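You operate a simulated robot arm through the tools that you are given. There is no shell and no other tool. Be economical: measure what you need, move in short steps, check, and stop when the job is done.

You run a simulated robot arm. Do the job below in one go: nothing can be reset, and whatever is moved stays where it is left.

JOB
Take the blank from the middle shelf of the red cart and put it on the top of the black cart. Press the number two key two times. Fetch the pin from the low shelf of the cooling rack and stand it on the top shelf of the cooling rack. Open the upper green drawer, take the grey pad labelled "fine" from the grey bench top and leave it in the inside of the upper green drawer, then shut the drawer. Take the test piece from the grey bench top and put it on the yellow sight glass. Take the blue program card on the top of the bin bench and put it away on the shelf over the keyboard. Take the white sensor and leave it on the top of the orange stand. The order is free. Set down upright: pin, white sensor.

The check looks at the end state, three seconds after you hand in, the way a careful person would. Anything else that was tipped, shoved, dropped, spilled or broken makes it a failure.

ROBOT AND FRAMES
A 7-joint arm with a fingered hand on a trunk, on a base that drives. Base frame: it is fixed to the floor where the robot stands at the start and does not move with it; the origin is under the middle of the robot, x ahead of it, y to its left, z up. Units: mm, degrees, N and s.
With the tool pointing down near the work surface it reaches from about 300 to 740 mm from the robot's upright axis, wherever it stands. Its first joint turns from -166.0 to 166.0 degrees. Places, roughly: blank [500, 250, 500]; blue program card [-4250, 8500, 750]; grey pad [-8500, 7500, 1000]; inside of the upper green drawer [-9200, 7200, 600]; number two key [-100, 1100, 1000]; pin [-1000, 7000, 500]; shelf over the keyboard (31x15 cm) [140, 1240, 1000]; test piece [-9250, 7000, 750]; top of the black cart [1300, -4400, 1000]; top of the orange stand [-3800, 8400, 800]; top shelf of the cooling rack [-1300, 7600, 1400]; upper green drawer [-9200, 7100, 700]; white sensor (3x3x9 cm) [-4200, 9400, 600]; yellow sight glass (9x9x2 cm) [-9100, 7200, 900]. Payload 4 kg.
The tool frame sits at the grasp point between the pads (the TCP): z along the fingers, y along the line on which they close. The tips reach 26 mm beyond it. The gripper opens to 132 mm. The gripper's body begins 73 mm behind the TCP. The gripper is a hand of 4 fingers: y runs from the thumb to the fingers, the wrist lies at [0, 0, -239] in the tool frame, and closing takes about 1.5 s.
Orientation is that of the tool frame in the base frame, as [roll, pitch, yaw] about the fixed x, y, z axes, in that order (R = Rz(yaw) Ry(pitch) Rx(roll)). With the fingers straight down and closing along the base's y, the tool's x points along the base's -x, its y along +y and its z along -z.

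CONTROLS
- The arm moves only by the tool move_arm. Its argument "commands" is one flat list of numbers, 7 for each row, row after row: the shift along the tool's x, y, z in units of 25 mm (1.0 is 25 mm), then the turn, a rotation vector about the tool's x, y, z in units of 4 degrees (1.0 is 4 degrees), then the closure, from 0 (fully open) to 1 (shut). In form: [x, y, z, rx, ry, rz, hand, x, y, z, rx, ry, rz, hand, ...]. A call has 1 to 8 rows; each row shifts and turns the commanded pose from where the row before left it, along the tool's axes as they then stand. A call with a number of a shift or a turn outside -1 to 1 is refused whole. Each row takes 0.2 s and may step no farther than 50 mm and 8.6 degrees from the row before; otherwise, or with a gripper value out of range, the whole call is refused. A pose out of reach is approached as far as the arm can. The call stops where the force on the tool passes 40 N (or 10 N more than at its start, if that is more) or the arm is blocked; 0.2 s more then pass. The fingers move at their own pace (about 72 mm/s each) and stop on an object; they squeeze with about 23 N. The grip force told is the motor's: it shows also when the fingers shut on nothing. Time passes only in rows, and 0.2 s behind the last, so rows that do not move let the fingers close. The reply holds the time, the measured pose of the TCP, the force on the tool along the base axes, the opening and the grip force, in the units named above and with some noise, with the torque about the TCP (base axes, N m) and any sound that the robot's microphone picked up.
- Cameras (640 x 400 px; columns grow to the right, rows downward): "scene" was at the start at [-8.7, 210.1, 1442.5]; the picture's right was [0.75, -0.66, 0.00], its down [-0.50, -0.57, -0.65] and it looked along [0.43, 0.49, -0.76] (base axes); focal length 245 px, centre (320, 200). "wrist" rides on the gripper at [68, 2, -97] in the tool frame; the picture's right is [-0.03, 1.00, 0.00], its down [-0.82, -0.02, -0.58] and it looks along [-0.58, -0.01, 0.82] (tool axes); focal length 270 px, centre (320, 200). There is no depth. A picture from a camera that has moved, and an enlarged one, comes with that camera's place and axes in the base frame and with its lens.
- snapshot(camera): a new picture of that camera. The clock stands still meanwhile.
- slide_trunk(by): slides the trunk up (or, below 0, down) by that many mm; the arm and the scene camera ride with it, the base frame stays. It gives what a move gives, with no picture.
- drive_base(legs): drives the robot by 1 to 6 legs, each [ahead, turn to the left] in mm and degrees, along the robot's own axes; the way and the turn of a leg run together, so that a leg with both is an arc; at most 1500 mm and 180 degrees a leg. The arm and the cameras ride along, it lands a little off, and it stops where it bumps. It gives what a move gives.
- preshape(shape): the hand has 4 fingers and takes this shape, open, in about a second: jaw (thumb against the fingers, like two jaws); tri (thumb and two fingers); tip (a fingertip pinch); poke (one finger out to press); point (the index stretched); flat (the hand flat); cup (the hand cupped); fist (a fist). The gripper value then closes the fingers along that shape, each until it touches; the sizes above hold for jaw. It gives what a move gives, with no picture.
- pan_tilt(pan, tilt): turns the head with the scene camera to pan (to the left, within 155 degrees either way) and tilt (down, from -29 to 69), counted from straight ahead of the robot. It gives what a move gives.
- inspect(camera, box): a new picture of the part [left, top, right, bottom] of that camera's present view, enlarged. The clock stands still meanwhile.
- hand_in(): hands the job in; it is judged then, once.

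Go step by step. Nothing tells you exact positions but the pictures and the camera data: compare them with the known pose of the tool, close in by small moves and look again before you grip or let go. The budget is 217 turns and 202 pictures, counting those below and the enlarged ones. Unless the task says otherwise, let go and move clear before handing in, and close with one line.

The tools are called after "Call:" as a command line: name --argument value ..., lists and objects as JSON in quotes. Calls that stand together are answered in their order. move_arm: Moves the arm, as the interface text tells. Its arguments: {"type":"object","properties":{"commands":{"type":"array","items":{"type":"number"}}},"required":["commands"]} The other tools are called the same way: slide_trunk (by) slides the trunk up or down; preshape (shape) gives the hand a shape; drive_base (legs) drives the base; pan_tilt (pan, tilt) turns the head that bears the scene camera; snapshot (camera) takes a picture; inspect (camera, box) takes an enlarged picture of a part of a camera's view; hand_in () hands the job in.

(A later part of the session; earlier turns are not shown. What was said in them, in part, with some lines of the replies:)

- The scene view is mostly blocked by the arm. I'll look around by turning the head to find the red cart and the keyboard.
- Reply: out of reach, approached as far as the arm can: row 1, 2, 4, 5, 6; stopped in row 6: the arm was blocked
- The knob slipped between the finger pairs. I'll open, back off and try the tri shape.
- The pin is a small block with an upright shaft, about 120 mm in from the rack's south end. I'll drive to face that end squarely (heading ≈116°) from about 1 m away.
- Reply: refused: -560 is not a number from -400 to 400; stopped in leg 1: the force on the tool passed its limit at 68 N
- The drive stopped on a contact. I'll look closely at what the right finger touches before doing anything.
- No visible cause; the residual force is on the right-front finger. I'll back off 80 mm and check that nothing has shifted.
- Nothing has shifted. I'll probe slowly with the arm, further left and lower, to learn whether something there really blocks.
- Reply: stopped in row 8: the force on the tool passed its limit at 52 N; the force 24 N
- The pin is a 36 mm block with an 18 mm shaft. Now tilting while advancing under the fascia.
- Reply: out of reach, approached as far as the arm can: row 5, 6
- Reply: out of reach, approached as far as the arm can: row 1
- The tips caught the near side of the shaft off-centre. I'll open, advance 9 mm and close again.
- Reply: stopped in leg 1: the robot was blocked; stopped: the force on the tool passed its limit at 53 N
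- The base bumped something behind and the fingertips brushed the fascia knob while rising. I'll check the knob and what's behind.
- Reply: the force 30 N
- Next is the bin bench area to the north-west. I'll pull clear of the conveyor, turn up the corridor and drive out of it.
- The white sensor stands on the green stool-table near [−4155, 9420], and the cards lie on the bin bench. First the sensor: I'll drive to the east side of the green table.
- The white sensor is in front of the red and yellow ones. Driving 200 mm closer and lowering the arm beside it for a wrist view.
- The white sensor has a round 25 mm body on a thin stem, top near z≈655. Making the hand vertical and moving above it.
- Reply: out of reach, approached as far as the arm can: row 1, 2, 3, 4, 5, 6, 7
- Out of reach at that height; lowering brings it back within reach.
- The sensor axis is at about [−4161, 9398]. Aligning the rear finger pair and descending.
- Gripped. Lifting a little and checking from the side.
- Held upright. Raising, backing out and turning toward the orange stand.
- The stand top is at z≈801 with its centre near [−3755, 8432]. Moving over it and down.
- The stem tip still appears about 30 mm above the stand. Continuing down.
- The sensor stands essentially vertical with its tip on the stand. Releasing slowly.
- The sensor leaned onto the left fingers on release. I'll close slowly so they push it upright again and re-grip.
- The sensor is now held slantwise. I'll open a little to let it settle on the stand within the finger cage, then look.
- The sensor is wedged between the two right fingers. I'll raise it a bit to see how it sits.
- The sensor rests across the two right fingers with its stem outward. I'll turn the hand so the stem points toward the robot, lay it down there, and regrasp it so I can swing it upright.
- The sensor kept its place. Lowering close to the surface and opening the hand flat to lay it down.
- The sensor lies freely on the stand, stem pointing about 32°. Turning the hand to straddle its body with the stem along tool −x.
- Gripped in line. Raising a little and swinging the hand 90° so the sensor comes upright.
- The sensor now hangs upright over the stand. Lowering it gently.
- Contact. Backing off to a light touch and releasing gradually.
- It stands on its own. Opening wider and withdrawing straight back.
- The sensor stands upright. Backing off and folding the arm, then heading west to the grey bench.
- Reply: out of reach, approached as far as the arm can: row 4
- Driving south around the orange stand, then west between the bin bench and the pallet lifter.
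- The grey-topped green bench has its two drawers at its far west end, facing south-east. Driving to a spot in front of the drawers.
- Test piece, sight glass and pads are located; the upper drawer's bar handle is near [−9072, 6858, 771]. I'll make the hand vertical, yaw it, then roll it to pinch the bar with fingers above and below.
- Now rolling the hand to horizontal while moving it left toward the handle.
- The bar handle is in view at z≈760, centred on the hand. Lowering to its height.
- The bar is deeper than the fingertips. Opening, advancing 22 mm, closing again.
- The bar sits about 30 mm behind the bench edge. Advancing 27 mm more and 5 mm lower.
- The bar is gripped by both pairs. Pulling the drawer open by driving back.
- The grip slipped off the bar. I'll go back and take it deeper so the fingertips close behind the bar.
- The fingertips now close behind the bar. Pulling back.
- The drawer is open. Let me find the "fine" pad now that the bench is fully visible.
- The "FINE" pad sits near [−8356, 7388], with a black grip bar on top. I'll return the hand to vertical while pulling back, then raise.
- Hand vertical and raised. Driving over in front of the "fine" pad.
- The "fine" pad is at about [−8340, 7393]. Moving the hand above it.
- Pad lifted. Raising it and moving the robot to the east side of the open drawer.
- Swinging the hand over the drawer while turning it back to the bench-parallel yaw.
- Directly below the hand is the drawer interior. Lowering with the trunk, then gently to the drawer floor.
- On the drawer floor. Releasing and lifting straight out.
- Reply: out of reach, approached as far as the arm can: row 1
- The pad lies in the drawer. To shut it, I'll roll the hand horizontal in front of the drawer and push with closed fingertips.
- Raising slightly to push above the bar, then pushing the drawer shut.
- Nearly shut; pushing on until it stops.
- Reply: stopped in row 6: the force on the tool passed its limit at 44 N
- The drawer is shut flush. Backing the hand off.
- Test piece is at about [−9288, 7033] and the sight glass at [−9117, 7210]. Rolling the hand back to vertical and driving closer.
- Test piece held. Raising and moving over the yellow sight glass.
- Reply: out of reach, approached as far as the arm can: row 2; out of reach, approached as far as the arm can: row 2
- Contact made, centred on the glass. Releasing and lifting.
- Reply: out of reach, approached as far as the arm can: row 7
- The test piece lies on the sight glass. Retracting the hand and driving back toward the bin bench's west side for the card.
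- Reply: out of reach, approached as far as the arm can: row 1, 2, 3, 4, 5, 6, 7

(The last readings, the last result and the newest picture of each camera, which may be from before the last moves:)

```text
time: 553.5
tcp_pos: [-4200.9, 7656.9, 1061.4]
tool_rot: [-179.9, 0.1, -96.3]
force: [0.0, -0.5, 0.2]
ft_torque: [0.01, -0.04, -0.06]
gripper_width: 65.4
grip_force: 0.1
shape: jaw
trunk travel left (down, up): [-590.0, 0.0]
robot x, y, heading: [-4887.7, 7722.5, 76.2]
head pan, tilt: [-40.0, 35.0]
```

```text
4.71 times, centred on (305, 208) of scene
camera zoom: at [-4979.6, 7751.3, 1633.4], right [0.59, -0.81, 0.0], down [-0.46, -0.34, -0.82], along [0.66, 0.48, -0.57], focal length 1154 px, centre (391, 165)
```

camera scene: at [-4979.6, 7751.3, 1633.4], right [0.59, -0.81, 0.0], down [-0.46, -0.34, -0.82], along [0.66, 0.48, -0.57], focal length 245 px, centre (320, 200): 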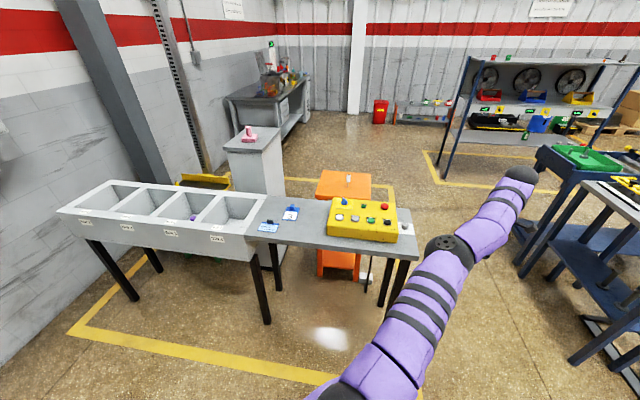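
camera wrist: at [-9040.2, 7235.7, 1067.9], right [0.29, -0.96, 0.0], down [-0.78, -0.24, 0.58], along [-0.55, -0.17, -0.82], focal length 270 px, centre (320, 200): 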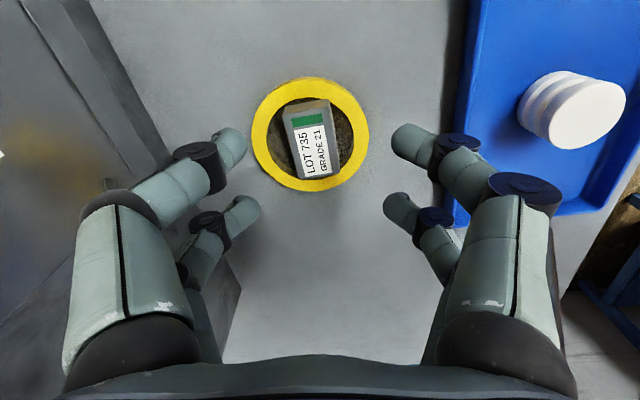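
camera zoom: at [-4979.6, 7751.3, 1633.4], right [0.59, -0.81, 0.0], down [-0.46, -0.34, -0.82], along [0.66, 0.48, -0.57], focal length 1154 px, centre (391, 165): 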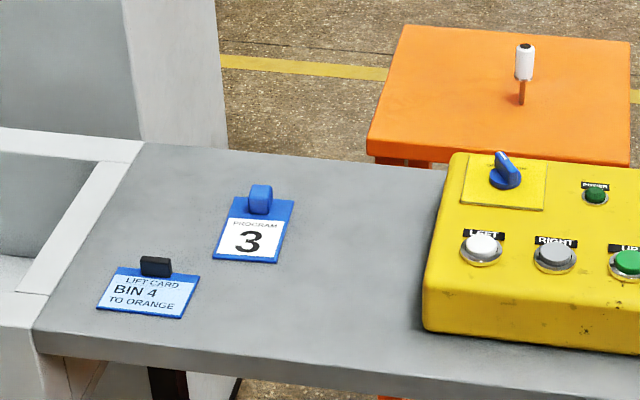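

The blue program card ("PROGRAM 3", with a blue block) is at about [−4237, 8472]. Driving to the bench's west side.

Call:
drive_base --legs '[[0, 3.4], [480, 0], [0, 26.5]]'

Call:
move_arm --commands '[0, 0, 1, 0, 0, 0, 0.5, 0, 0, 1, 0, 0, 0, 0.5]'

Call:
snapshot --camera "wrist"

```text
time: 558.2
tcp_pos: [-4168.9, 8479.2, 1061.4]
tool_rot: [180.0, 0.2, -66.8]
force: [-0.8, -0.2, -0.9]
ft_torque: [-0.01, -0.04, 0.01]
gripper_width: 65.5
grip_force: 0.0
shape: jaw
trunk travel left (down, up): [-590.0, 0.0]
robot x, y, heading: [-4799.5, 8200.0, 105.7]
head pan, tilt: [-40.0, 35.0]
```

```text
time: 558.9
tcp_pos: [-4161.6, 8481.7, 1012.1]
tool_rot: [-180.0, 0.1, -66.8]
force: [-0.2, -0.4, -0.2]
ft_torque: [-0.02, 0.0, -0.05]
gripper_width: 65.5
grip_force: 0.0
shape: jaw
out of reach, approached as far as the arm can: row 1, 2
trunk travel left (down, up): [-590.0, 0.0]
robot x, y, heading: [-4799.6, 8196.6, 105.5]
head pan, tilt: [-40.0, 35.0]
```

```text
27 pictures are left
camera wrist: at [-4135.8, 8417.4, 1109.1], right [-0.93, -0.37, 0.0], down [-0.3, 0.76, 0.58], along [-0.22, 0.54, -0.82], focal length 270 px, centre (320, 200)
```

wrist: 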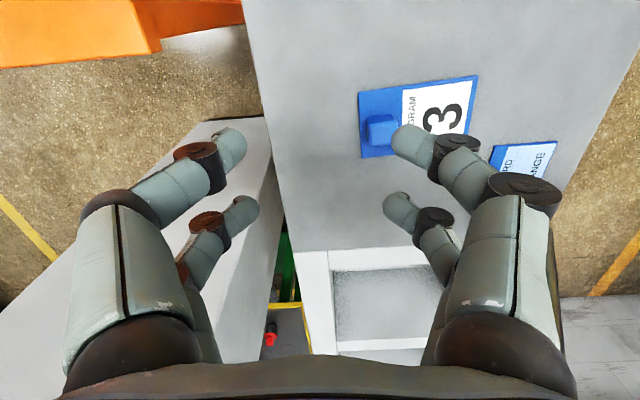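

Call:
move_arm --commands '[-0.04, 0.8, 0.5, 0, 0, 0, 0.5, -0.04, 0.8, 0.5, 0, 0, 0, 0.5, -0.04, 0.8, 0.5, 0, 0, 0, 0.5, 0, 0, 0.8, 0, 0, 0, 0.5]'

Call:
snapshot --camera "wrist"

```text
time: 559.9
tcp_pos: [-4154.5, 8482.1, 963.7]
tool_rot: [-179.9, 0.0, -66.8]
force: [-0.4, 0.4, 0.5]
ft_torque: [0.01, 0.0, 0.01]
gripper_width: 65.4
grip_force: 0.0
shape: jaw
out of reach, approached as far as the arm can: row 1, 2, 3
trunk travel left (down, up): [-590.0, 0.0]
robot x, y, heading: [-4799.8, 8196.0, 106.1]
head pan, tilt: [-40.0, 35.0]
```

```text
26 pictures are left
camera wrist: at [-4130.2, 8418.7, 1060.1], right [-0.93, -0.37, 0.0], down [-0.3, 0.76, 0.58], along [-0.21, 0.54, -0.82], focal length 270 px, centre (320, 200)
```

wrist: 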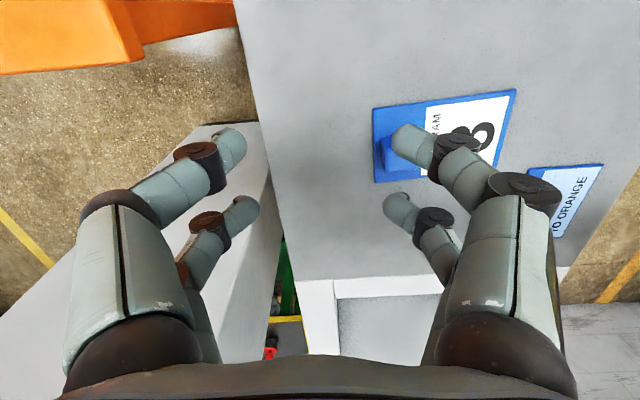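

The arm is stuck fully stretched and can't pull inward, so I'll shift the base 66 mm instead (turn, short drive, turn back).

Call:
drive_base --legs '[[0, 92.4], [66, 0], [0, -92.4]]'

Call:
snapshot --camera "wrist"

```text
time: 569.5
tcp_pos: [-4213.2, 8449.6, 962.5]
tool_rot: [-180.0, 0.1, -67.9]
force: [-0.1, 0.4, 0.1]
ft_torque: [-0.02, 0.04, 0.01]
gripper_width: 65.4
grip_force: 0.0
shape: jaw
trunk travel left (down, up): [-590.0, 0.0]
robot x, y, heading: [-4865.8, 8174.4, 104.9]
head pan, tilt: [-40.0, 35.0]
```

```text
25 pictures are left
camera wrist: at [-4189.3, 8385.8, 1060.3], right [-0.94, -0.35, 0.0], down [-0.29, 0.76, 0.58], along [-0.2, 0.54, -0.81], focal length 270 px, centre (320, 200)
```

wrist: 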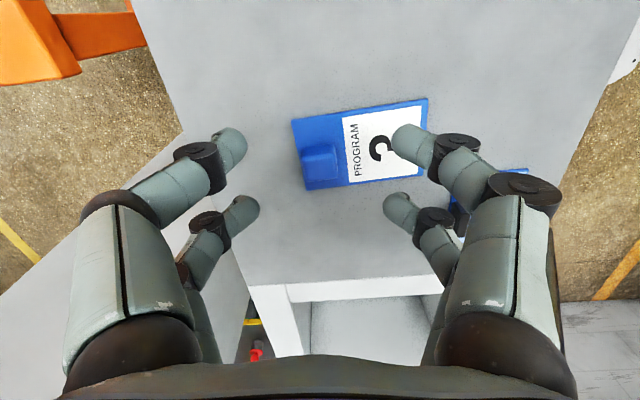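

The block is now centred for the rear pair. Lowering.

Call:
move_arm --commands '[0, 0, 0.8, 0, 0, 0, 0.5, 0, 0, 0.8, 0, 0, 0, 0.5, 0, 0, 0.6, 0, 0, 0, 0.5]'

Call:
snapshot --camera "wrist"

```text
time: 570.3
tcp_pos: [-4211.3, 8451.1, 908.1]
tool_rot: [179.8, 0.1, -67.9]
force: [-0.1, 0.8, -0.5]
ft_torque: [-0.02, 0.0, 0.03]
gripper_width: 65.5
grip_force: 0.0
shape: jaw
trunk travel left (down, up): [-590.0, 0.0]
robot x, y, heading: [-4861.0, 8176.7, 105.0]
head pan, tilt: [-40.0, 35.0]
```

```text
24 pictures are left
camera wrist: at [-4187.7, 8386.5, 1005.0], right [-0.94, -0.35, 0.0], down [-0.29, 0.76, 0.58], along [-0.21, 0.54, -0.82], focal length 270 px, centre (320, 200)
```

wrist: 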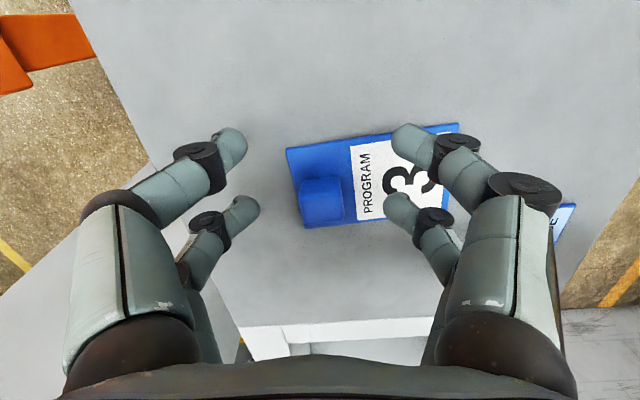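

Call:
move_arm --commands '[-0.05, 0.05, 0.55, 0, 0, 0, 0.55, 0, 0, 0, 0, 0, 0, 0.9, 0, 0, 0, 0, 0, 0, 1, 0, 0, 0, 0, 0, 0, 1, 0, 0, 0, 0, 0, 0, 1, 0, 0, 0, 0, 0, 0, 1]'

Call:
snapshot --camera "wrist"

```text
time: 571.7
tcp_pos: [-4212.6, 8453.5, 894.5]
tool_rot: [179.9, 0.2, -67.9]
force: [0.0, 1.1, -0.2]
ft_torque: [0.04, -0.03, -0.02]
gripper_width: 0.0
grip_force: 23.0
shape: jaw
out of reach, approached as far as the arm can: row 1
trunk travel left (down, up): [-590.0, 0.0]
robot x, y, heading: [-4860.5, 8175.6, 104.6]
head pan, tilt: [-40.0, 35.0]
```

```text
23 pictures are left
camera wrist: at [-4188.1, 8387.9, 991.4], right [-0.94, -0.35, 0.0], down [-0.29, 0.76, 0.58], along [-0.21, 0.54, -0.81], focal length 270 px, centre (320, 200)
```

wrist: 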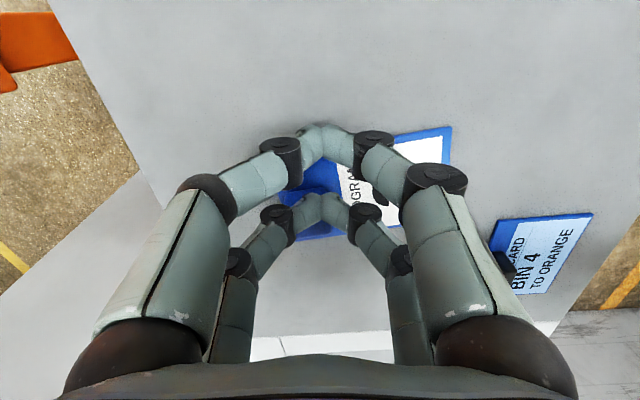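

The block slipped ahead of the rear pair. Opening to look.

Call:
move_arm --commands '[0, 0, 0, 0, 0, 0, 0.7, 0, 0, 0, 0, 0, 0, 0.6, 0, 0, -0.1, 0, 0, 0, 0.6]'

Call:
snapshot --camera "wrist"

```text
time: 572.5
tcp_pos: [-4212.7, 8451.9, 895.3]
tool_rot: [180.0, 0.1, -67.9]
force: [-0.7, -1.0, 0.0]
ft_torque: [0.0, 0.02, 0.0]
gripper_width: 52.4
grip_force: 0.0
shape: jaw
trunk travel left (down, up): [-590.0, 0.0]
robot x, y, heading: [-4862.3, 8177.1, 104.5]
head pan, tilt: [-40.0, 35.0]
```

```text
22 pictures are left
camera wrist: at [-4187.8, 8388.0, 993.9], right [-0.94, -0.35, 0.0], down [-0.29, 0.76, 0.58], along [-0.2, 0.54, -0.81], focal length 270 px, centre (320, 200)
```

wrist: 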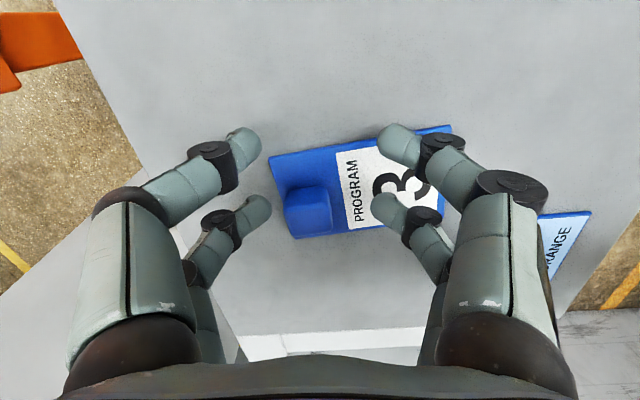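

The fingertips closed too high on the block. Going 14 mm lower and slightly left, then closing.

Call:
move_arm --commands '[-0.04, -0.26, 0, 0, 0, 0, 0.6, 0, 0, 0.3, 0, 0, 0, 0.6, 0, 0, 0.25, 0, 0, 0, 0.6]'

Call:
move_arm --commands '[0, 0, 0, 0, 0, 0, 0.9, 0, 0, 0, 0, 0, 0, 1, 0, 0, 0, 0, 0, 0, 1, 0, 0, 0, 0, 0, 0, 1, 0, 0, 0, 0, 0, 0, 1]'

Call:
snapshot --camera "wrist"

```text
time: 573.3
tcp_pos: [-4211.4, 8454.1, 883.1]
tool_rot: [-180.0, 0.0, -67.9]
force: [-0.2, 0.0, 0.0]
ft_torque: [0.01, -0.02, 0.03]
gripper_width: 52.0
grip_force: 0.1
shape: jaw
out of reach, approached as far as the arm can: row 1
trunk travel left (down, up): [-590.0, 0.0]
robot x, y, heading: [-4863.6, 8174.4, 105.1]
head pan, tilt: [-40.0, 35.0]
```

```text
time: 574.5
tcp_pos: [-4212.3, 8454.7, 883.3]
tool_rot: [180.0, 0.0, -67.9]
force: [-0.2, 0.1, 0.6]
ft_torque: [-0.01, 0.0, 0.0]
gripper_width: 0.0
grip_force: 23.4
shape: jaw
trunk travel left (down, up): [-590.0, 0.0]
robot x, y, heading: [-4863.4, 8179.4, 104.5]
head pan, tilt: [-40.0, 35.0]
```

```text
21 pictures are left
camera wrist: at [-4187.4, 8389.4, 980.1], right [-0.94, -0.35, 0.0], down [-0.29, 0.76, 0.58], along [-0.2, 0.54, -0.81], focal length 270 px, centre (320, 200)
```

wrist: 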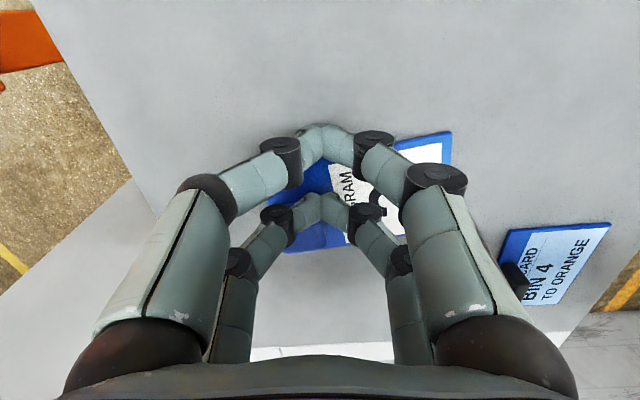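

The tips are still above the block. Opening and lowering further in small steps until contact or alongside the block.

Call:
move_arm --commands '[0, 0, 0, 0, 0, 0, 0.75, 0, 0, 0, 0, 0, 0, 0.6, 0, -0.15, 0.25, 0, 0, 0, 0.6, 0, -0.1, 0.25, 0, 0, 0, 0.6, 0, 0, 0.25, 0, 0, 0, 0.6]'

Call:
snapshot --camera "wrist"

```text
time: 575.7
tcp_pos: [-4210.2, 8453.3, 869.0]
tool_rot: [-179.6, 0.2, -68.0]
force: [0.8, -2.2, 27.5]
ft_torque: [0.39, 0.2, 0.05]
gripper_width: 53.6
grip_force: 0.0
shape: jaw
out of reach, approached as far as the arm can: row 3
trunk travel left (down, up): [-590.0, 0.0]
robot x, y, heading: [-4864.2, 8176.1, 104.9]
head pan, tilt: [-40.0, 35.0]
```

```text
20 pictures are left
camera wrist: at [-4187.1, 8388.6, 966.6], right [-0.94, -0.35, -0.01], down [-0.29, 0.76, 0.58], along [-0.2, 0.55, -0.81], focal length 270 px, centre (320, 200)
```

wrist: 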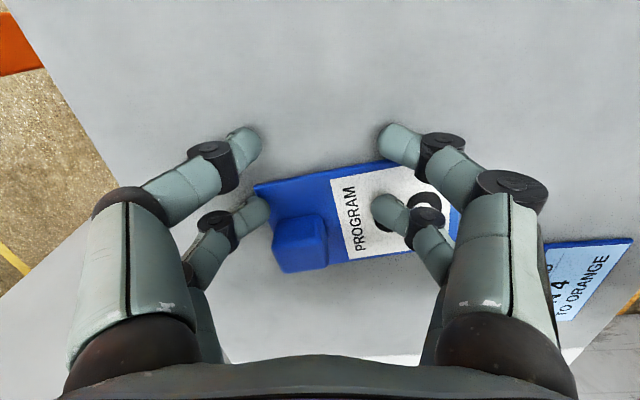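

The bench is lower than I took it (tips touched it). The block lies 14 mm behind and 11 mm left of the rear pair; shifting there slightly raised.

Call:
move_arm --commands '[0, 0, -0.5, 0, 0, 0, 0.5, -0.28, -0.22, 0, 0, 0, 0, 0.5, -0.28, -0.22, 0, 0, 0, 0, 0.5, 0, 0, 0.15, 0, 0, 0, 0.55]'

Call:
snapshot --camera "wrist"

```text
time: 576.7
tcp_pos: [-4214.0, 8468.2, 873.8]
tool_rot: [180.0, 0.1, -67.9]
force: [-0.8, -0.1, 0.3]
ft_torque: [0.02, 0.01, -0.03]
gripper_width: 59.8
grip_force: 0.2
shape: jaw
out of reach, approached as far as the arm can: row 2, 3
trunk travel left (down, up): [-590.0, 0.0]
robot x, y, heading: [-4862.1, 8180.2, 104.9]
head pan, tilt: [-40.0, 35.0]
```

```text
19 pictures are left
camera wrist: at [-4191.0, 8403.4, 970.2], right [-0.94, -0.35, 0.0], down [-0.29, 0.76, 0.58], along [-0.2, 0.54, -0.82], focal length 270 px, centre (320, 200)
```

wrist: 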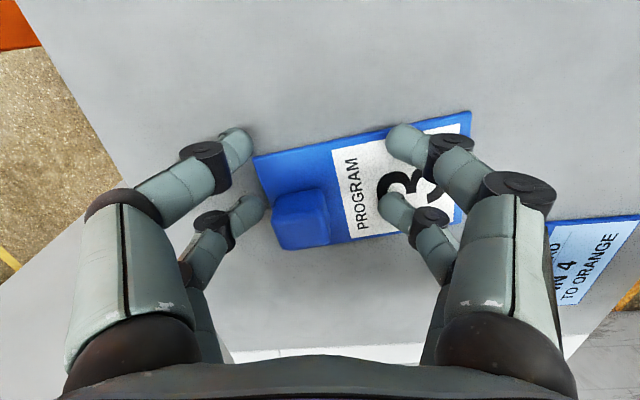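

Call:
move_arm --commands '[0, 0, 0.1, 0, 0, 0, 0.8, 0, 0, 0, 0, 0, 0, 1, 0, 0, 0, 0, 0, 0, 1, 0, 0, 0, 0, 0, 0, 1, 0, 0, 0, 0, 0, 0, 1, 0, 0, -0.6, 0, 0, 0, 1, 0, 0, -0.8, 0, 0, 0, 1]'

Call:
snapshot --camera "wrist"

```text
time: 578.3
tcp_pos: [-4214.8, 8466.9, 906.4]
tool_rot: [180.0, 0.2, -67.9]
force: [-0.5, -0.7, -0.4]
ft_torque: [-0.01, -0.02, 0.02]
gripper_width: 4.0
grip_force: 22.8
shape: jaw
trunk travel left (down, up): [-590.0, 0.0]
robot x, y, heading: [-4865.1, 8175.7, 104.9]
head pan, tilt: [-40.0, 35.0]
```

```text
18 pictures are left
camera wrist: at [-4190.7, 8403.0, 1002.6], right [-0.94, -0.35, 0.0], down [-0.29, 0.76, 0.58], along [-0.2, 0.54, -0.82], focal length 270 px, centre (320, 200)
```

wrist: 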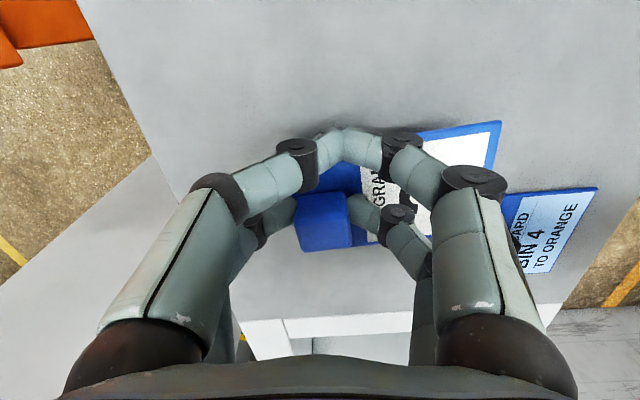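

The card is gripped and lifted. Raising and un-stretching the arm by tilting the hand outward while drawing inward.

Call:
move_arm --commands '[0, 0, -1, 0, 0, 0, 1, 0, 0, -1, 0, 0, 0, 1, 0, 0, 0, 1, 0, 0, 1, 0, 0, 0, 1, 0, 0, 1, 0, 0.3, 0, 1, 0, 0, 1, 0, 0.5, 0, 1, 0, 0, 1, 0, 0.6, 0, 1, 0, 0, 1, 0, 0.6, 0, 1, 0, 0, 1]'

```text
time: 580.1
tcp_pos: [-4260.4, 8450.8, 943.0]
tool_rot: [-155.9, 0.3, -67.9]
force: [0.8, -0.3, -0.1]
ft_torque: [-0.01, -0.01, 0.02]
gripper_width: 4.1
grip_force: 23.4
shape: jaw
trunk travel left (down, up): [-590.0, 0.0]
robot x, y, heading: [-4860.9, 8175.3, 104.6]
head pan, tilt: [-40.0, 35.0]
```

Call:
move_arm --commands '[0, 0.9, -0.45, 0, 0, 0, 1, 0, 0.9, -0.45, 0, 0, 0, 1, 0, 0.9, -0.45, 0, 0, 0, 1, 0, 0.9, -0.42, 0, 0, 0, 1, 0, 0.9, -0.4, 0, 0, 0, 1, 0, 0.9, -0.4, 0, 0, 0, 1, 0, 0.9, -0.4, 0, 0, 0, 1]'

Call:
snapshot --camera "wrist"

```text
time: 581.7
tcp_pos: [-4420.1, 8384.2, 947.2]
tool_rot: [-155.9, 0.1, -67.9]
force: [-0.9, -0.6, 0.2]
ft_torque: [0.02, -0.02, 0.01]
gripper_width: 4.3
grip_force: 22.7
shape: jaw
trunk travel left (down, up): [-590.0, 0.0]
robot x, y, heading: [-4862.0, 8172.2, 104.8]
head pan, tilt: [-40.0, 35.0]
```

```text
17 pictures are left
camera wrist: at [-4433.1, 8305.1, 1034.8], right [-0.86, -0.32, -0.41], down [-0.51, 0.67, 0.54], along [0.1, 0.67, -0.74], focal length 270 px, centre (320, 200)
```

wrist: 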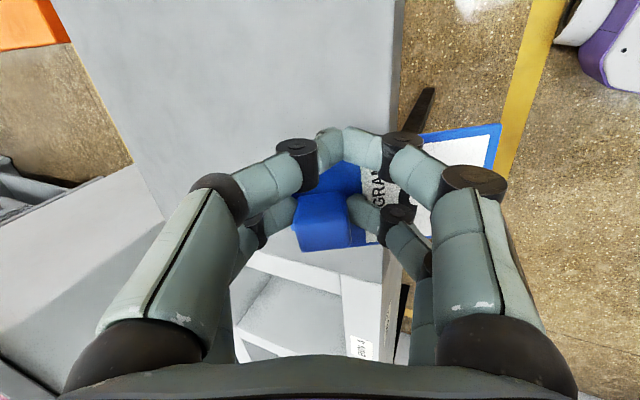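

Folded. Driving back through the west passage toward the keyboard console.

Call:
drive_base --legs '[[-900, 0], [0, 95.3], [875, 0], [0, 69.7], [1500, 0], [900, 0]]'

Call:
drive_base --legs '[[0, 43.3], [1500, 0], [1500, 0], [1500, 0], [300, 0]]'

Call:
drive_base --legs '[[0, 32.7], [900, 0], [0, 45]]'

Call:
pan_tilt --pan 0 --tilt 30

Call:
snapshot --camera "scene"

```text
time: 609.8
tcp_pos: [-5937.5, 4542.5, 948.0]
tool_rot: [-155.9, 0.1, 97.4]
force: [-0.5, -0.7, -0.6]
ft_torque: [0.01, 0.01, 0.0]
gripper_width: 3.8
grip_force: 23.1
shape: jaw
trunk travel left (down, up): [-590.0, 0.0]
robot x, y, heading: [-5455.3, 4630.3, -90.5]
head pan, tilt: [-40.0, 35.0]
```

```text
time: 635.2
tcp_pos: [-2384.0, 766.3, 947.5]
tool_rot: [-156.0, 0.2, 142.0]
force: [-0.1, 0.4, -0.5]
ft_torque: [0.02, 0.0, 0.02]
gripper_width: 4.0
grip_force: 22.7
shape: jaw
trunk travel left (down, up): [-590.0, 0.0]
robot x, y, heading: [-2104.6, 1167.8, -45.3]
head pan, tilt: [-40.0, 35.0]
```

```text
time: 643.9
tcp_pos: [-891.3, 599.0, 947.8]
tool_rot: [-156.0, 0.1, -140.9]
force: [-0.6, 0.4, 0.1]
ft_torque: [0.02, 0.01, 0.02]
gripper_width: 3.9
grip_force: 23.0
shape: jaw
trunk travel left (down, up): [-590.0, 0.0]
robot x, y, heading: [-1220.6, 958.8, 31.8]
head pan, tilt: [-40.0, 35.0]
```

```text
time: 645.0
tcp_pos: [-891.7, 599.1, 945.1]
tool_rot: [-155.9, 0.1, -140.8]
force: [0.0, 0.5, -0.3]
ft_torque: [0.0, -0.01, 0.0]
gripper_width: 3.9
grip_force: 22.9
shape: jaw
trunk travel left (down, up): [-590.0, 0.0]
robot x, y, heading: [-1221.2, 962.1, 32.1]
head pan, tilt: [0.0, 30.0]
```

```text
16 pictures are left
camera scene: at [-1275.2, 1105.2, 1641.2], right [0.53, -0.85, 0.0], down [-0.42, -0.26, -0.87], along [0.74, 0.46, -0.5], focal length 245 px, centre (320, 200)
```

scene: 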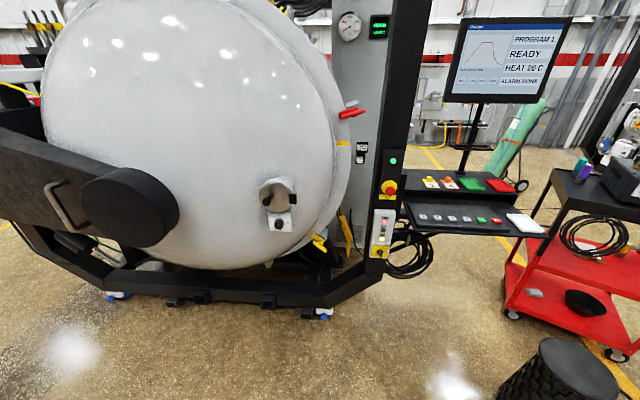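

Call:
inspect --camera "scene" --box '[390, 160, 550, 260]'

```text
4.00 times, centred on (470, 210) of scene
camera zoom: at [-1275.2, 1105.2, 1641.2], right [0.53, -0.85, 0.0], down [-0.42, -0.26, -0.87], along [0.74, 0.46, -0.5], focal length 981 px, centre (-280, 160)
```

zoom: 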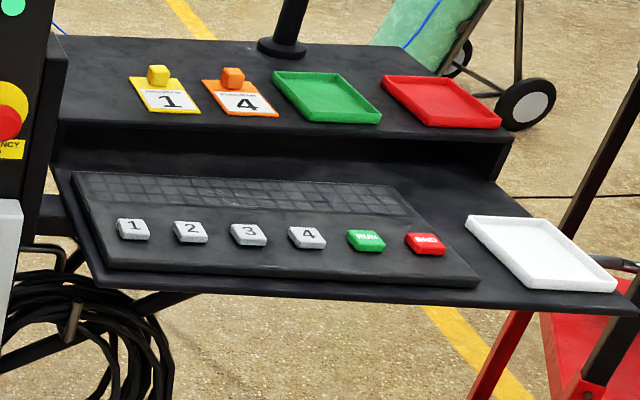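

The shelf has a free spot left of the yellow card, near [87, 1316]; key 2 is near [−126, 1146, 970]. Raising the hand first, then driving in.

Call:
move_arm --commands '[0, -0.407, -0.914, 0, 0, 0, 1, 0, -0.407, -0.914, 0, 0, 0, 1, 0, -0.407, -0.914, 0, 0, 0, 1, 0, -0.407, -0.914, 0, 0, 0, 1, 0, -0.407, -0.914, 0, 0, 0, 1, 0, -0.407, -0.914, 0, 0, 0, 1, 0, -0.407, -0.914, 0, 0, 0, 1]'

Call:
drive_base --legs '[[0, -25.8], [754, 0], [0, 50]]'

```text
time: 646.6
tcp_pos: [-892.5, 599.9, 1123.0]
tool_rot: [-156.0, 0.2, -140.7]
force: [0.5, -0.1, -0.7]
ft_torque: [-0.03, -0.01, -0.01]
gripper_width: 3.8
grip_force: 23.2
shape: jaw
trunk travel left (down, up): [-590.0, 0.0]
robot x, y, heading: [-1220.5, 963.8, 31.9]
head pan, tilt: [0.0, 30.0]
```

```text
time: 654.6
tcp_pos: [-20.6, 852.9, 1123.1]
tool_rot: [-156.0, 0.1, -116.1]
force: [0.5, -0.1, 0.4]
ft_torque: [-0.02, 0.0, 0.0]
gripper_width: 3.7
grip_force: 23.0
shape: jaw
trunk travel left (down, up): [-590.0, 0.0]
robot x, y, heading: [-470.3, 1044.9, 56.7]
head pan, tilt: [0.0, 30.0]
```

Call:
drive_base --legs '[[0, 49.3]]'

Call:
snapshot --camera "wrist"

```text
time: 657.5
tcp_pos: [-34.3, 1260.2, 1121.9]
tool_rot: [-156.0, 0.2, -66.7]
force: [0.5, -0.8, -0.7]
ft_torque: [0.04, -0.03, -0.02]
gripper_width: 4.1
grip_force: 22.9
shape: jaw
trunk travel left (down, up): [-590.0, 0.0]
robot x, y, heading: [-469.2, 1043.6, 105.9]
head pan, tilt: [0.0, 30.0]
```

```text
14 pictures are left
camera wrist: at [-44.2, 1180.8, 1210.6], right [-0.85, -0.34, -0.41], down [-0.52, 0.66, 0.54], along [0.09, 0.67, -0.74], focal length 270 px, centre (320, 200)
```

wrist: 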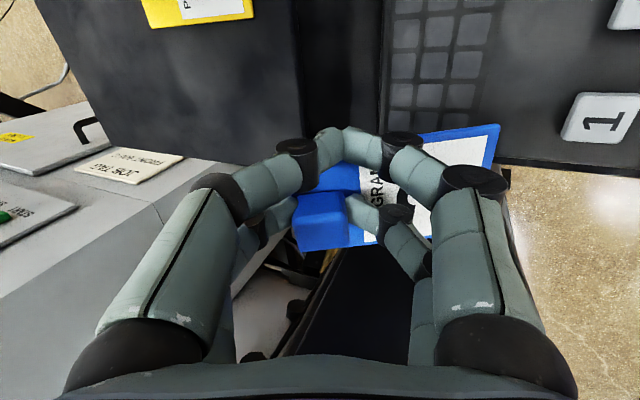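

Free spot confirmed left of the yellow card. Moving the card over it.

Call:
move_arm --commands '[0.09, -0.89, 0.397, 0, 0, 0.5, 1, 0.09, -0.89, 0.397, 0, 0, 0.5, 1, 0.09, -0.89, 0.397, 0, 0, 0.5, 1, 0.09, -0.89, 0.397, 0, 0, 0, 1, 0.09, -0.89, 0.397, 0, 0, 0, 1, 0.09, -0.89, 0.397, 0, 0, 0, 1, 0.09, -0.89, 0.397, 0, 0, 0, 1]'

Call:
move_arm --commands '[0, 0, 0.4, -1, 0, 0, 1, 0, 0, 0.4, -1, 0, 0, 1, 0, 0, 0.3, -1, 0, 0, 1, 0, 0, 0.2, -1, 0, 0, 1, 0, 0, 0, -1, 0, 0, 1, 0, 0, 0, -1, 0, 0, 1]'

Call:
snapshot --camera "wrist"

```text
time: 659.0
tcp_pos: [132.8, 1302.4, 1121.7]
tool_rot: [-156.0, 2.5, -72.3]
force: [0.3, -0.2, -0.2]
ft_torque: [-0.04, 0.01, -0.01]
gripper_width: 3.7
grip_force: 22.9
shape: jaw
trunk travel left (down, up): [-590.0, 0.0]
robot x, y, heading: [-467.5, 1045.2, 106.2]
head pan, tilt: [0.0, 30.0]
```

```text
time: 660.5
tcp_pos: [141.8, 1306.4, 1091.1]
tool_rot: [179.8, 2.6, -72.1]
force: [-0.3, -0.3, -0.2]
ft_torque: [0.0, -0.01, 0.0]
gripper_width: 3.6
grip_force: 23.7
shape: jaw
trunk travel left (down, up): [-590.0, 0.0]
robot x, y, heading: [-472.6, 1039.7, 106.0]
head pan, tilt: [0.0, 30.0]
```

```text
13 pictures are left
camera wrist: at [162.2, 1237.5, 1185.1], right [-0.96, -0.28, 0.0], down [-0.22, 0.76, 0.61], along [-0.18, 0.59, -0.79], focal length 270 px, centre (320, 200)
```

wrist: 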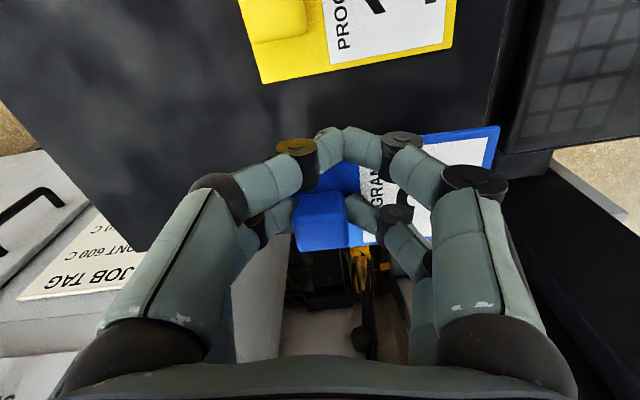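

The card will land with margins on all sides. Levelling and lowering gently.

Call:
move_arm --commands '[0.1, 0, 0.5, 0, 0.65, 0, 1, 0, 0, 0.5, 0, 0, 0, 1, 0, 0, 0.16, 0, 0, 0, 1, 0, 0, 0.16, 0, 0, 0, 1]'

Call:
move_arm --commands '[0, 0, 0.14, 0, 0, 0, 1, 0, 0, 0.14, 0, 0, 0, 1]'

Call:
snapshot --camera "wrist"

```text
time: 661.5
tcp_pos: [141.5, 1304.2, 1057.7]
tool_rot: [-180.0, -0.1, -72.2]
force: [-0.7, 0.8, -0.9]
ft_torque: [-0.04, -0.01, -0.02]
gripper_width: 3.6
grip_force: 23.2
shape: jaw
trunk travel left (down, up): [-590.0, 0.0]
robot x, y, heading: [-467.2, 1043.3, 106.3]
head pan, tilt: [0.0, 30.0]
```

```text
time: 662.0
tcp_pos: [142.5, 1305.2, 1051.5]
tool_rot: [180.0, 0.0, -72.3]
force: [-0.4, 0.5, 0.1]
ft_torque: [-0.02, 0.0, 0.01]
gripper_width: 3.5
grip_force: 23.0
shape: jaw
trunk travel left (down, up): [-590.0, 0.0]
robot x, y, heading: [-470.9, 1045.1, 106.1]
head pan, tilt: [0.0, 30.0]
```

```text
12 pictures are left
camera wrist: at [161.5, 1239.4, 1148.6], right [-0.96, -0.28, 0.0], down [-0.23, 0.78, 0.58], along [-0.16, 0.55, -0.82], focal length 270 px, centre (320, 200)
```

wrist: 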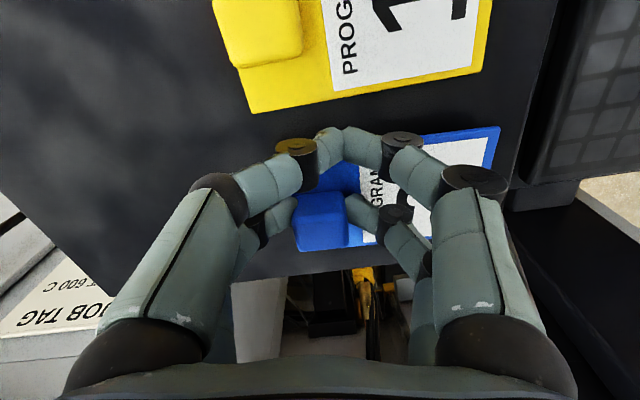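

Call:
move_arm --commands '[0.05, 0, 0.16, 0, 0, 0, 1, 0.05, 0, 0.16, 0, 0, 0, 1, 0, 0, 0.16, 0, 0, 0, 1]'

Call:
move_arm --commands '[0, 0, 0.14, 0, 0, 0, 1, 0, 0, 0.14, 0, 0, 0, 1]'

Call:
move_arm --commands '[0, 0, 0.14, 0, 0, 0, 1, 0, 0, 0.14, 0, 0, 0, 1]'

Call:
snapshot --camera "wrist"

```text
time: 662.9
tcp_pos: [143.4, 1302.3, 1040.6]
tool_rot: [179.9, 0.1, -72.2]
force: [0.8, 0.7, 5.5]
ft_torque: [0.12, 0.07, 0.05]
gripper_width: 3.8
grip_force: 23.0
shape: jaw
trunk travel left (down, up): [-590.0, 0.0]
robot x, y, heading: [-468.5, 1044.7, 106.0]
head pan, tilt: [0.0, 30.0]
```

```text
time: 663.5
tcp_pos: [141.6, 1303.0, 1037.8]
tool_rot: [-179.6, 0.1, -72.2]
force: [1.4, -0.3, 36.9]
ft_torque: [0.61, 0.0, 0.03]
gripper_width: 5.6
grip_force: 23.1
shape: jaw
trunk travel left (down, up): [-590.0, 0.0]
robot x, y, heading: [-469.3, 1044.6, 106.2]
head pan, tilt: [0.0, 30.0]
```

```text
time: 663.9
tcp_pos: [142.8, 1304.2, 1037.8]
tool_rot: [-179.2, 0.1, -72.3]
force: [-2.1, -2.5, 20.8]
ft_torque: [0.32, 0.22, 0.09]
gripper_width: 5.5
grip_force: 23.3
shape: jaw
trunk travel left (down, up): [-590.0, 0.0]
robot x, y, heading: [-469.2, 1042.1, 106.0]
head pan, tilt: [0.0, 30.0]
stopped in row 2: the force on the tool passed its limit at 48 N (the readings are from after the stop); the commanded pose is now the measured one
```

```text
11 pictures are left
camera wrist: at [161.2, 1236.8, 1135.0], right [-0.96, -0.28, -0.01], down [-0.24, 0.78, 0.58], along [-0.15, 0.56, -0.81], focal length 270 px, centre (320, 200)
```

wrist: 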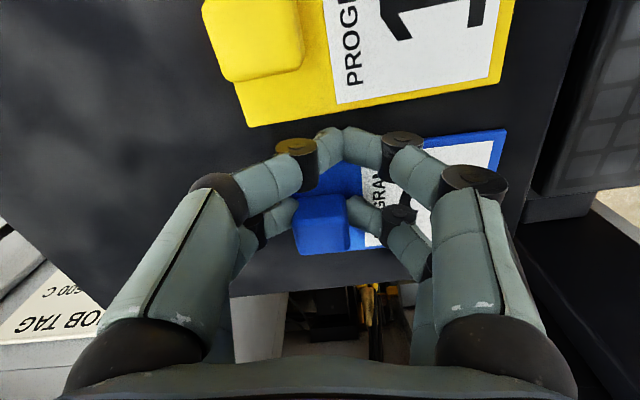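

The card is on the shelf. Relieving, releasing and lifting away.

Call:
move_arm --commands '[0, 0, -0.1, 0, 0, 0, 1, 0, 0, 0, 0, 0, 0, 0.85, 0, 0, 0, 0, 0, 0, 0.7, 0, 0, 0, 0, 0, 0, 0.6, 0, 0, 0, 0, 0, 0, 0.6, 0, 0, -0.6, 0, 0, 0, 0.6, 0, 0, -1, 0, 0, 0, 0.6]'

Call:
snapshot --camera "wrist"

```text
time: 665.5
tcp_pos: [143.4, 1303.8, 1076.0]
tool_rot: [-179.7, 0.1, -72.1]
force: [0.2, -0.8, -0.4]
ft_torque: [0.0, 0.01, 0.0]
gripper_width: 52.2
grip_force: 0.1
shape: jaw
trunk travel left (down, up): [-590.0, 0.0]
robot x, y, heading: [-468.6, 1041.6, 106.0]
head pan, tilt: [0.0, 30.0]
```

```text
10 pictures are left
camera wrist: at [162.6, 1237.5, 1172.9], right [-0.96, -0.28, -0.01], down [-0.23, 0.78, 0.58], along [-0.16, 0.56, -0.82], focal length 270 px, centre (320, 200)
```

wrist: 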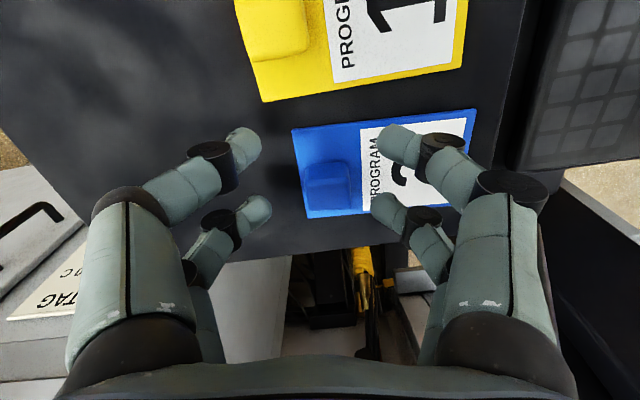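

The blue card lies neatly beside card 1. Now retracting the hand for the key press.

Call:
move_arm --commands '[0, 0, -0.4, 1, 0, 0, 0.6, 0, 0, -0.4, 1, 0, 0, 0.6, 0, 0.2, -0.4, 1, 0, 0, 0.6, 0, 0.4, -0.4, 1, 0, 0, 0.6, 0, 0.6, -0.4, 1, 0, 0, 0.6, 0, 0.8, -0.45, 1, 0, 0, 0.6, 0, 0.9, -0.45, 0, 0, 0, 0.6, 0, 0.9, -0.45, 0, 0, 0, 0.6]'

Call:
move_arm --commands '[0, 0.9, -0.42, 0, 0, 0, 0.6, 0, 0.9, -0.42, 0, 0, 0, 0.6, 0, 0.9, -0.42, 0, 0, 0, 0.6, 0, 0.9, -0.42, 0, 0, 0, 0.6]'

Call:
drive_base --legs '[[0, -80], [-170, 0], [0, 80]]'

Call:
preshape --shape "poke"

Call:
snapshot --camera "wrist"

```text
time: 667.3
tcp_pos: [38.8, 1269.7, 1121.9]
tool_rot: [-155.5, 0.1, -72.2]
force: [0.3, -0.8, 0.5]
ft_torque: [-0.01, -0.01, 0.06]
gripper_width: 52.3
grip_force: 0.0
shape: jaw
trunk travel left (down, up): [-590.0, 0.0]
robot x, y, heading: [-470.8, 1044.9, 106.1]
head pan, tilt: [0.0, 30.0]
```

```text
time: 668.3
tcp_pos: [-56.5, 1238.4, 1123.2]
tool_rot: [-155.6, 0.0, -72.3]
force: [-0.4, 0.9, -0.1]
ft_torque: [-0.02, 0.01, 0.01]
gripper_width: 52.4
grip_force: 0.0
shape: jaw
trunk travel left (down, up): [-590.0, 0.0]
robot x, y, heading: [-470.5, 1039.2, 105.9]
head pan, tilt: [0.0, 30.0]
```

```text
time: 677.4
tcp_pos: [-207.8, 1165.2, 1124.6]
tool_rot: [-155.6, -0.1, -72.1]
force: [0.2, -0.6, -0.5]
ft_torque: [-0.01, 0.0, 0.02]
gripper_width: 52.5
grip_force: 0.1
shape: jaw
trunk travel left (down, up): [-590.0, 0.0]
robot x, y, heading: [-617.1, 973.5, 106.2]
head pan, tilt: [0.0, 30.0]
```

```text
time: 678.2
tcp_pos: [-207.4, 1167.0, 1122.2]
tool_rot: [-155.6, -0.1, -72.1]
force: [0.5, 0.0, 0.1]
ft_torque: [0.02, 0.03, 0.01]
gripper_width: 0.0
grip_force: 0.1
shape: poke
trunk travel left (down, up): [-590.0, 0.0]
robot x, y, heading: [-624.5, 970.7, 106.3]
head pan, tilt: [0.0, 30.0]
```

```text
9 pictures are left
camera wrist: at [-226.0, 1087.4, 1211.4], right [-0.87, -0.25, -0.41], down [-0.46, 0.71, 0.54], along [0.16, 0.66, -0.74], focal length 270 px, centre (320, 200)
```

wrist: 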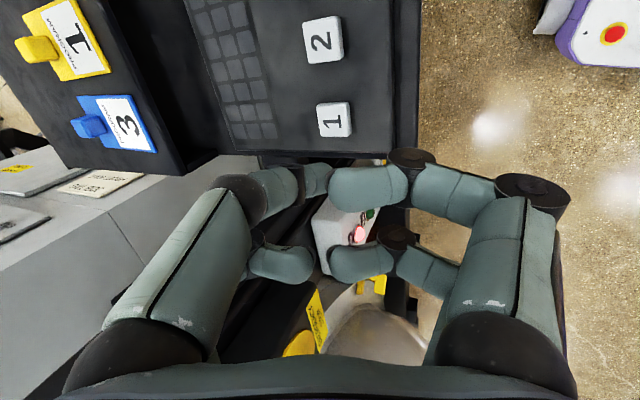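

Key "2" is in view. I'll use closed jaw fingertips: making the hand vertical above the key.

Call:
preshape --shape "jaw"

Call:
move_arm --commands '[0.3, -0.27, 0.556, -1, 0, 0, 1, 0.3, -0.305, 0.537, -1, 0, 0, 1, 0.3, -0.34, 0.514, -1, 0, 0, 1, 0.3, -0.377, 0.489, -1, 0, 0, 1, 0.3, -0.41, 0.46, -1, 0, 0, 1, 0.3, -0.44, 0.43, -1, 0, 0, 1]'

Call:
snapshot --camera "wrist"

```text
time: 679.1
tcp_pos: [-207.2, 1165.0, 1124.8]
tool_rot: [-155.6, 0.2, -72.0]
force: [0.1, -0.6, -0.5]
ft_torque: [0.03, -0.03, 0.03]
gripper_width: 132.0
grip_force: 0.0
shape: jaw
trunk travel left (down, up): [-590.0, 0.0]
robot x, y, heading: [-624.2, 969.4, 106.1]
head pan, tilt: [0.0, 30.0]
```

```text
time: 680.5
tcp_pos: [-124.2, 1143.9, 1064.1]
tool_rot: [-179.7, 0.1, -72.1]
force: [-0.1, 0.4, -0.5]
ft_torque: [-0.05, -0.01, -0.02]
gripper_width: 0.1
grip_force: 23.2
shape: jaw
trunk travel left (down, up): [-590.0, 0.0]
robot x, y, heading: [-623.4, 971.9, 106.2]
head pan, tilt: [0.0, 30.0]
```

```text
8 pictures are left
camera wrist: at [-106.6, 1077.7, 1161.0], right [-0.96, -0.28, -0.01], down [-0.23, 0.78, 0.58], along [-0.16, 0.56, -0.82], focal length 270 px, centre (320, 200)
```

wrist: 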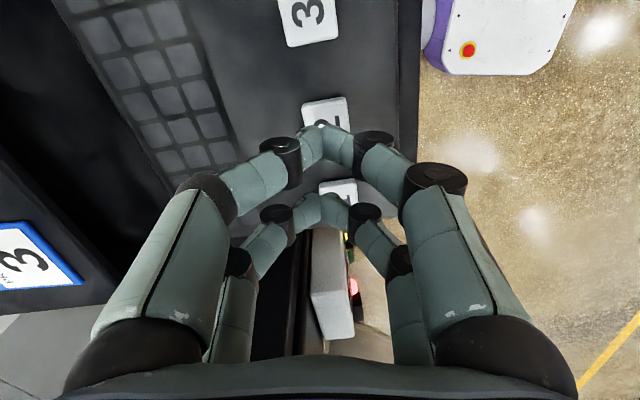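

The fingertips are essentially over key 2 (about 7 mm to adjust). Centring and approaching.

Call:
move_arm --commands '[0.08, 0.28, 0.5, 0, 0, 0, 1, 0, 0, 0.8, 0, 0, 0, 1, 0, 0, 0.5, 0, 0, 0, 1]'

Call:
snapshot --camera "wrist"

```text
time: 681.4
tcp_pos: [-130.3, 1140.6, 1019.1]
tool_rot: [-179.6, 0.0, -72.0]
force: [0.6, -0.3, 0.7]
ft_torque: [-0.02, -0.03, -0.03]
gripper_width: 0.0
grip_force: 23.1
shape: jaw
trunk travel left (down, up): [-590.0, 0.0]
robot x, y, heading: [-624.0, 969.8, 106.4]
head pan, tilt: [0.0, 30.0]
```

```text
7 pictures are left
camera wrist: at [-112.9, 1074.3, 1115.9], right [-0.96, -0.28, -0.01], down [-0.23, 0.78, 0.58], along [-0.16, 0.56, -0.82], focal length 270 px, centre (320, 200)
```

wrist: 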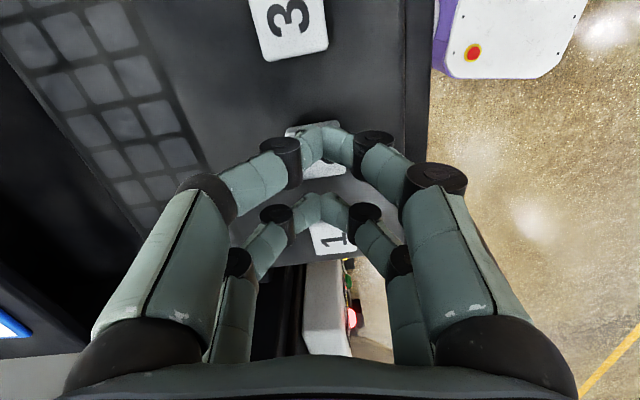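

Both fingertip pairs sit on key 2 within its edges. Pressing down in small steps.

Call:
move_arm --commands '[0, 0, 0.2, 0, 0, 0, 1, 0, 0, 0.2, 0, 0, 0, 1, 0, 0, 0.16, 0, 0, 0, 1, 0, 0, 0.12, 0, 0, 0, 1]'

Call:
move_arm --commands '[0, 0, 0.12, 0, 0, 0, 1]'

```text
time: 682.4
tcp_pos: [-131.5, 1141.1, 1002.1]
tool_rot: [-179.6, 0.0, -72.0]
force: [-0.8, -0.2, 0.3]
ft_torque: [-0.01, -0.01, 0.01]
gripper_width: 0.4
grip_force: 22.9
shape: jaw
trunk travel left (down, up): [-590.0, 0.0]
robot x, y, heading: [-623.1, 973.4, 106.3]
head pan, tilt: [0.0, 30.0]
```

```text
time: 682.8
tcp_pos: [-131.1, 1140.9, 998.8]
tool_rot: [-179.6, 0.0, -72.1]
force: [0.1, 1.0, 0.5]
ft_torque: [0.0, 0.05, 0.02]
gripper_width: 0.0
grip_force: 22.6
shape: jaw
trunk travel left (down, up): [-590.0, 0.0]
robot x, y, heading: [-625.6, 966.9, 106.3]
head pan, tilt: [0.0, 30.0]
```

Call:
move_arm --commands '[0, 0, 0.12, 0, 0, 0, 1]'

Call:
move_arm --commands '[0, 0, 0.12, 0, 0, 0, 1]'

Call:
move_arm --commands '[0, 0, 0.12, 0, 0, 0, 1]'

Call:
snapshot --camera "wrist"

```text
time: 683.1
tcp_pos: [-131.8, 1140.3, 996.5]
tool_rot: [-179.6, 0.0, -72.1]
force: [-0.4, 0.0, 1.8]
ft_torque: [-0.06, -0.01, -0.01]
gripper_width: 0.0
grip_force: 22.3
shape: jaw
trunk travel left (down, up): [-590.0, 0.0]
robot x, y, heading: [-623.4, 972.1, 106.2]
head pan, tilt: [0.0, 30.0]
heard: click
```

```text
time: 683.5
tcp_pos: [-131.5, 1140.9, 994.4]
tool_rot: [-179.5, 0.0, -72.0]
force: [-0.1, -0.7, 11.0]
ft_torque: [-0.09, 0.0, -0.02]
gripper_width: 0.1
grip_force: 23.1
shape: jaw
trunk travel left (down, up): [-590.0, 0.0]
robot x, y, heading: [-625.2, 969.2, 106.2]
head pan, tilt: [0.0, 30.0]
```

```text
time: 684.0
tcp_pos: [-131.8, 1140.6, 992.2]
tool_rot: [-179.3, 0.0, -72.2]
force: [-0.4, -0.5, 24.0]
ft_torque: [-0.13, 0.01, -0.03]
gripper_width: 0.2
grip_force: 22.8
shape: jaw
trunk travel left (down, up): [-590.0, 0.0]
robot x, y, heading: [-619.5, 968.3, 106.7]
head pan, tilt: [0.0, 30.0]
```

```text
6 pictures are left
camera wrist: at [-113.8, 1074.4, 1089.3], right [-0.96, -0.28, -0.01], down [-0.24, 0.78, 0.58], along [-0.15, 0.56, -0.82], focal length 270 px, centre (320, 200)
```

wrist: 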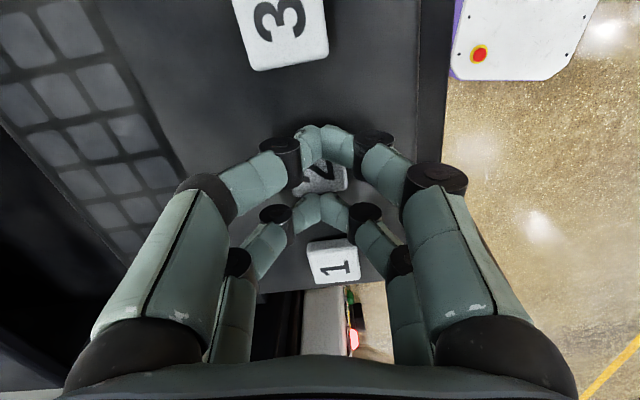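

One click on key 2. Lifting off clear, pausing, then pressing a second time.

Call:
move_arm --commands '[0, 0, -0.5, 0, 0, 0, 1, 0, 0, -0.5, 0, 0, 0, 1, 0, 0, 0, 0, 0, 0, 1, 0, 0, 0, 0, 0, 0, 1]'

Call:
move_arm --commands '[0, 0, 0.3, 0, 0, 0, 1, 0, 0, 0.3, 0, 0, 0, 1, 0, 0, 0.16, 0, 0, 0, 1, 0, 0, 0.16, 0, 0, 0, 1]'

```text
time: 685.0
tcp_pos: [-132.0, 1141.1, 1015.0]
tool_rot: [-179.7, 0.1, -72.1]
force: [0.2, 0.8, -0.2]
ft_torque: [0.04, 0.01, 0.03]
gripper_width: 0.0
grip_force: 22.8
shape: jaw
trunk travel left (down, up): [-590.0, 0.0]
robot x, y, heading: [-623.8, 967.7, 106.4]
head pan, tilt: [0.0, 30.0]
```

```text
time: 686.0
tcp_pos: [-132.0, 1140.7, 995.5]
tool_rot: [-179.5, 0.1, -72.1]
force: [-0.7, -0.1, 11.7]
ft_torque: [-0.05, 0.06, -0.01]
gripper_width: 0.1
grip_force: 23.4
shape: jaw
trunk travel left (down, up): [-590.0, 0.0]
robot x, y, heading: [-622.9, 967.6, 106.4]
head pan, tilt: [0.0, 30.0]
heard: click
```

Second click heard. Lifting the hand well clear and checking the console.

Call:
move_arm --commands '[0, 0, -0.8, 0, 0, 0, 1, 0, 0, -1, 0, 0, 0, 1, 0, 0, -1, 0, 0, 0, 1, 0, 0, -0.8, 0, 0, 0, 0.8]'

Call:
drive_base --legs '[[0, -80], [-400, 0]]'

Call:
pan_tilt --pan 5 --tilt 25

Call:
snapshot --camera "scene"

```text
time: 687.0
tcp_pos: [-130.7, 1140.2, 1081.5]
tool_rot: [-179.6, 0.1, -72.1]
force: [-0.4, -0.4, 0.6]
ft_torque: [0.0, -0.01, -0.02]
gripper_width: 25.2
grip_force: 0.0
shape: jaw
trunk travel left (down, up): [-590.0, 0.0]
robot x, y, heading: [-621.8, 966.9, 106.4]
head pan, tilt: [0.0, 30.0]
```

```text
time: 693.2
tcp_pos: [-726.2, 338.7, 1082.4]
tool_rot: [-179.6, 0.1, -151.9]
force: [-0.3, -0.3, -0.2]
ft_torque: [-0.02, 0.0, -0.04]
gripper_width: 26.0
grip_force: 0.1
shape: jaw
trunk travel left (down, up): [-590.0, 0.0]
robot x, y, heading: [-982.1, 792.5, 26.3]
head pan, tilt: [0.0, 30.0]
```

```text
time: 693.9
tcp_pos: [-727.2, 337.5, 1082.2]
tool_rot: [-179.6, 0.1, -151.9]
force: [0.4, -0.2, -0.4]
ft_torque: [-0.01, -0.02, 0.0]
gripper_width: 26.2
grip_force: 0.0
shape: jaw
trunk travel left (down, up): [-590.0, 0.0]
robot x, y, heading: [-980.3, 788.6, 26.4]
head pan, tilt: [5.0, 25.0]
```

```text
5 pictures are left
camera scene: at [-1025.8, 947.5, 1649.2], right [0.52, -0.85, 0.0], down [-0.36, -0.22, -0.91], along [0.77, 0.47, -0.42], focal length 245 px, centre (320, 200)
```

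scene: 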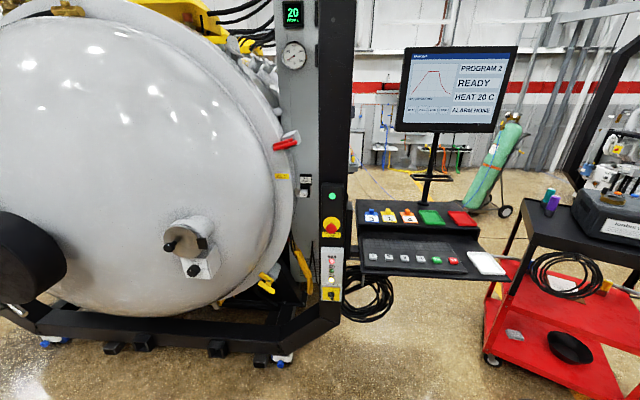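

The screen reads "PROGRAM 2", the blue card lies on the shelf beside the others, and every other item was seen in place when I left it. Handing in.

Call:
hand_in

```text
The job is handed in.
```

All seven parts of the job are done and handed in. Along the way the base bumped the blue roller conveyor, the hand brushed a cooling-rack knob, and the sensor fell over once and was stood up again; everything looked in place afterwards.
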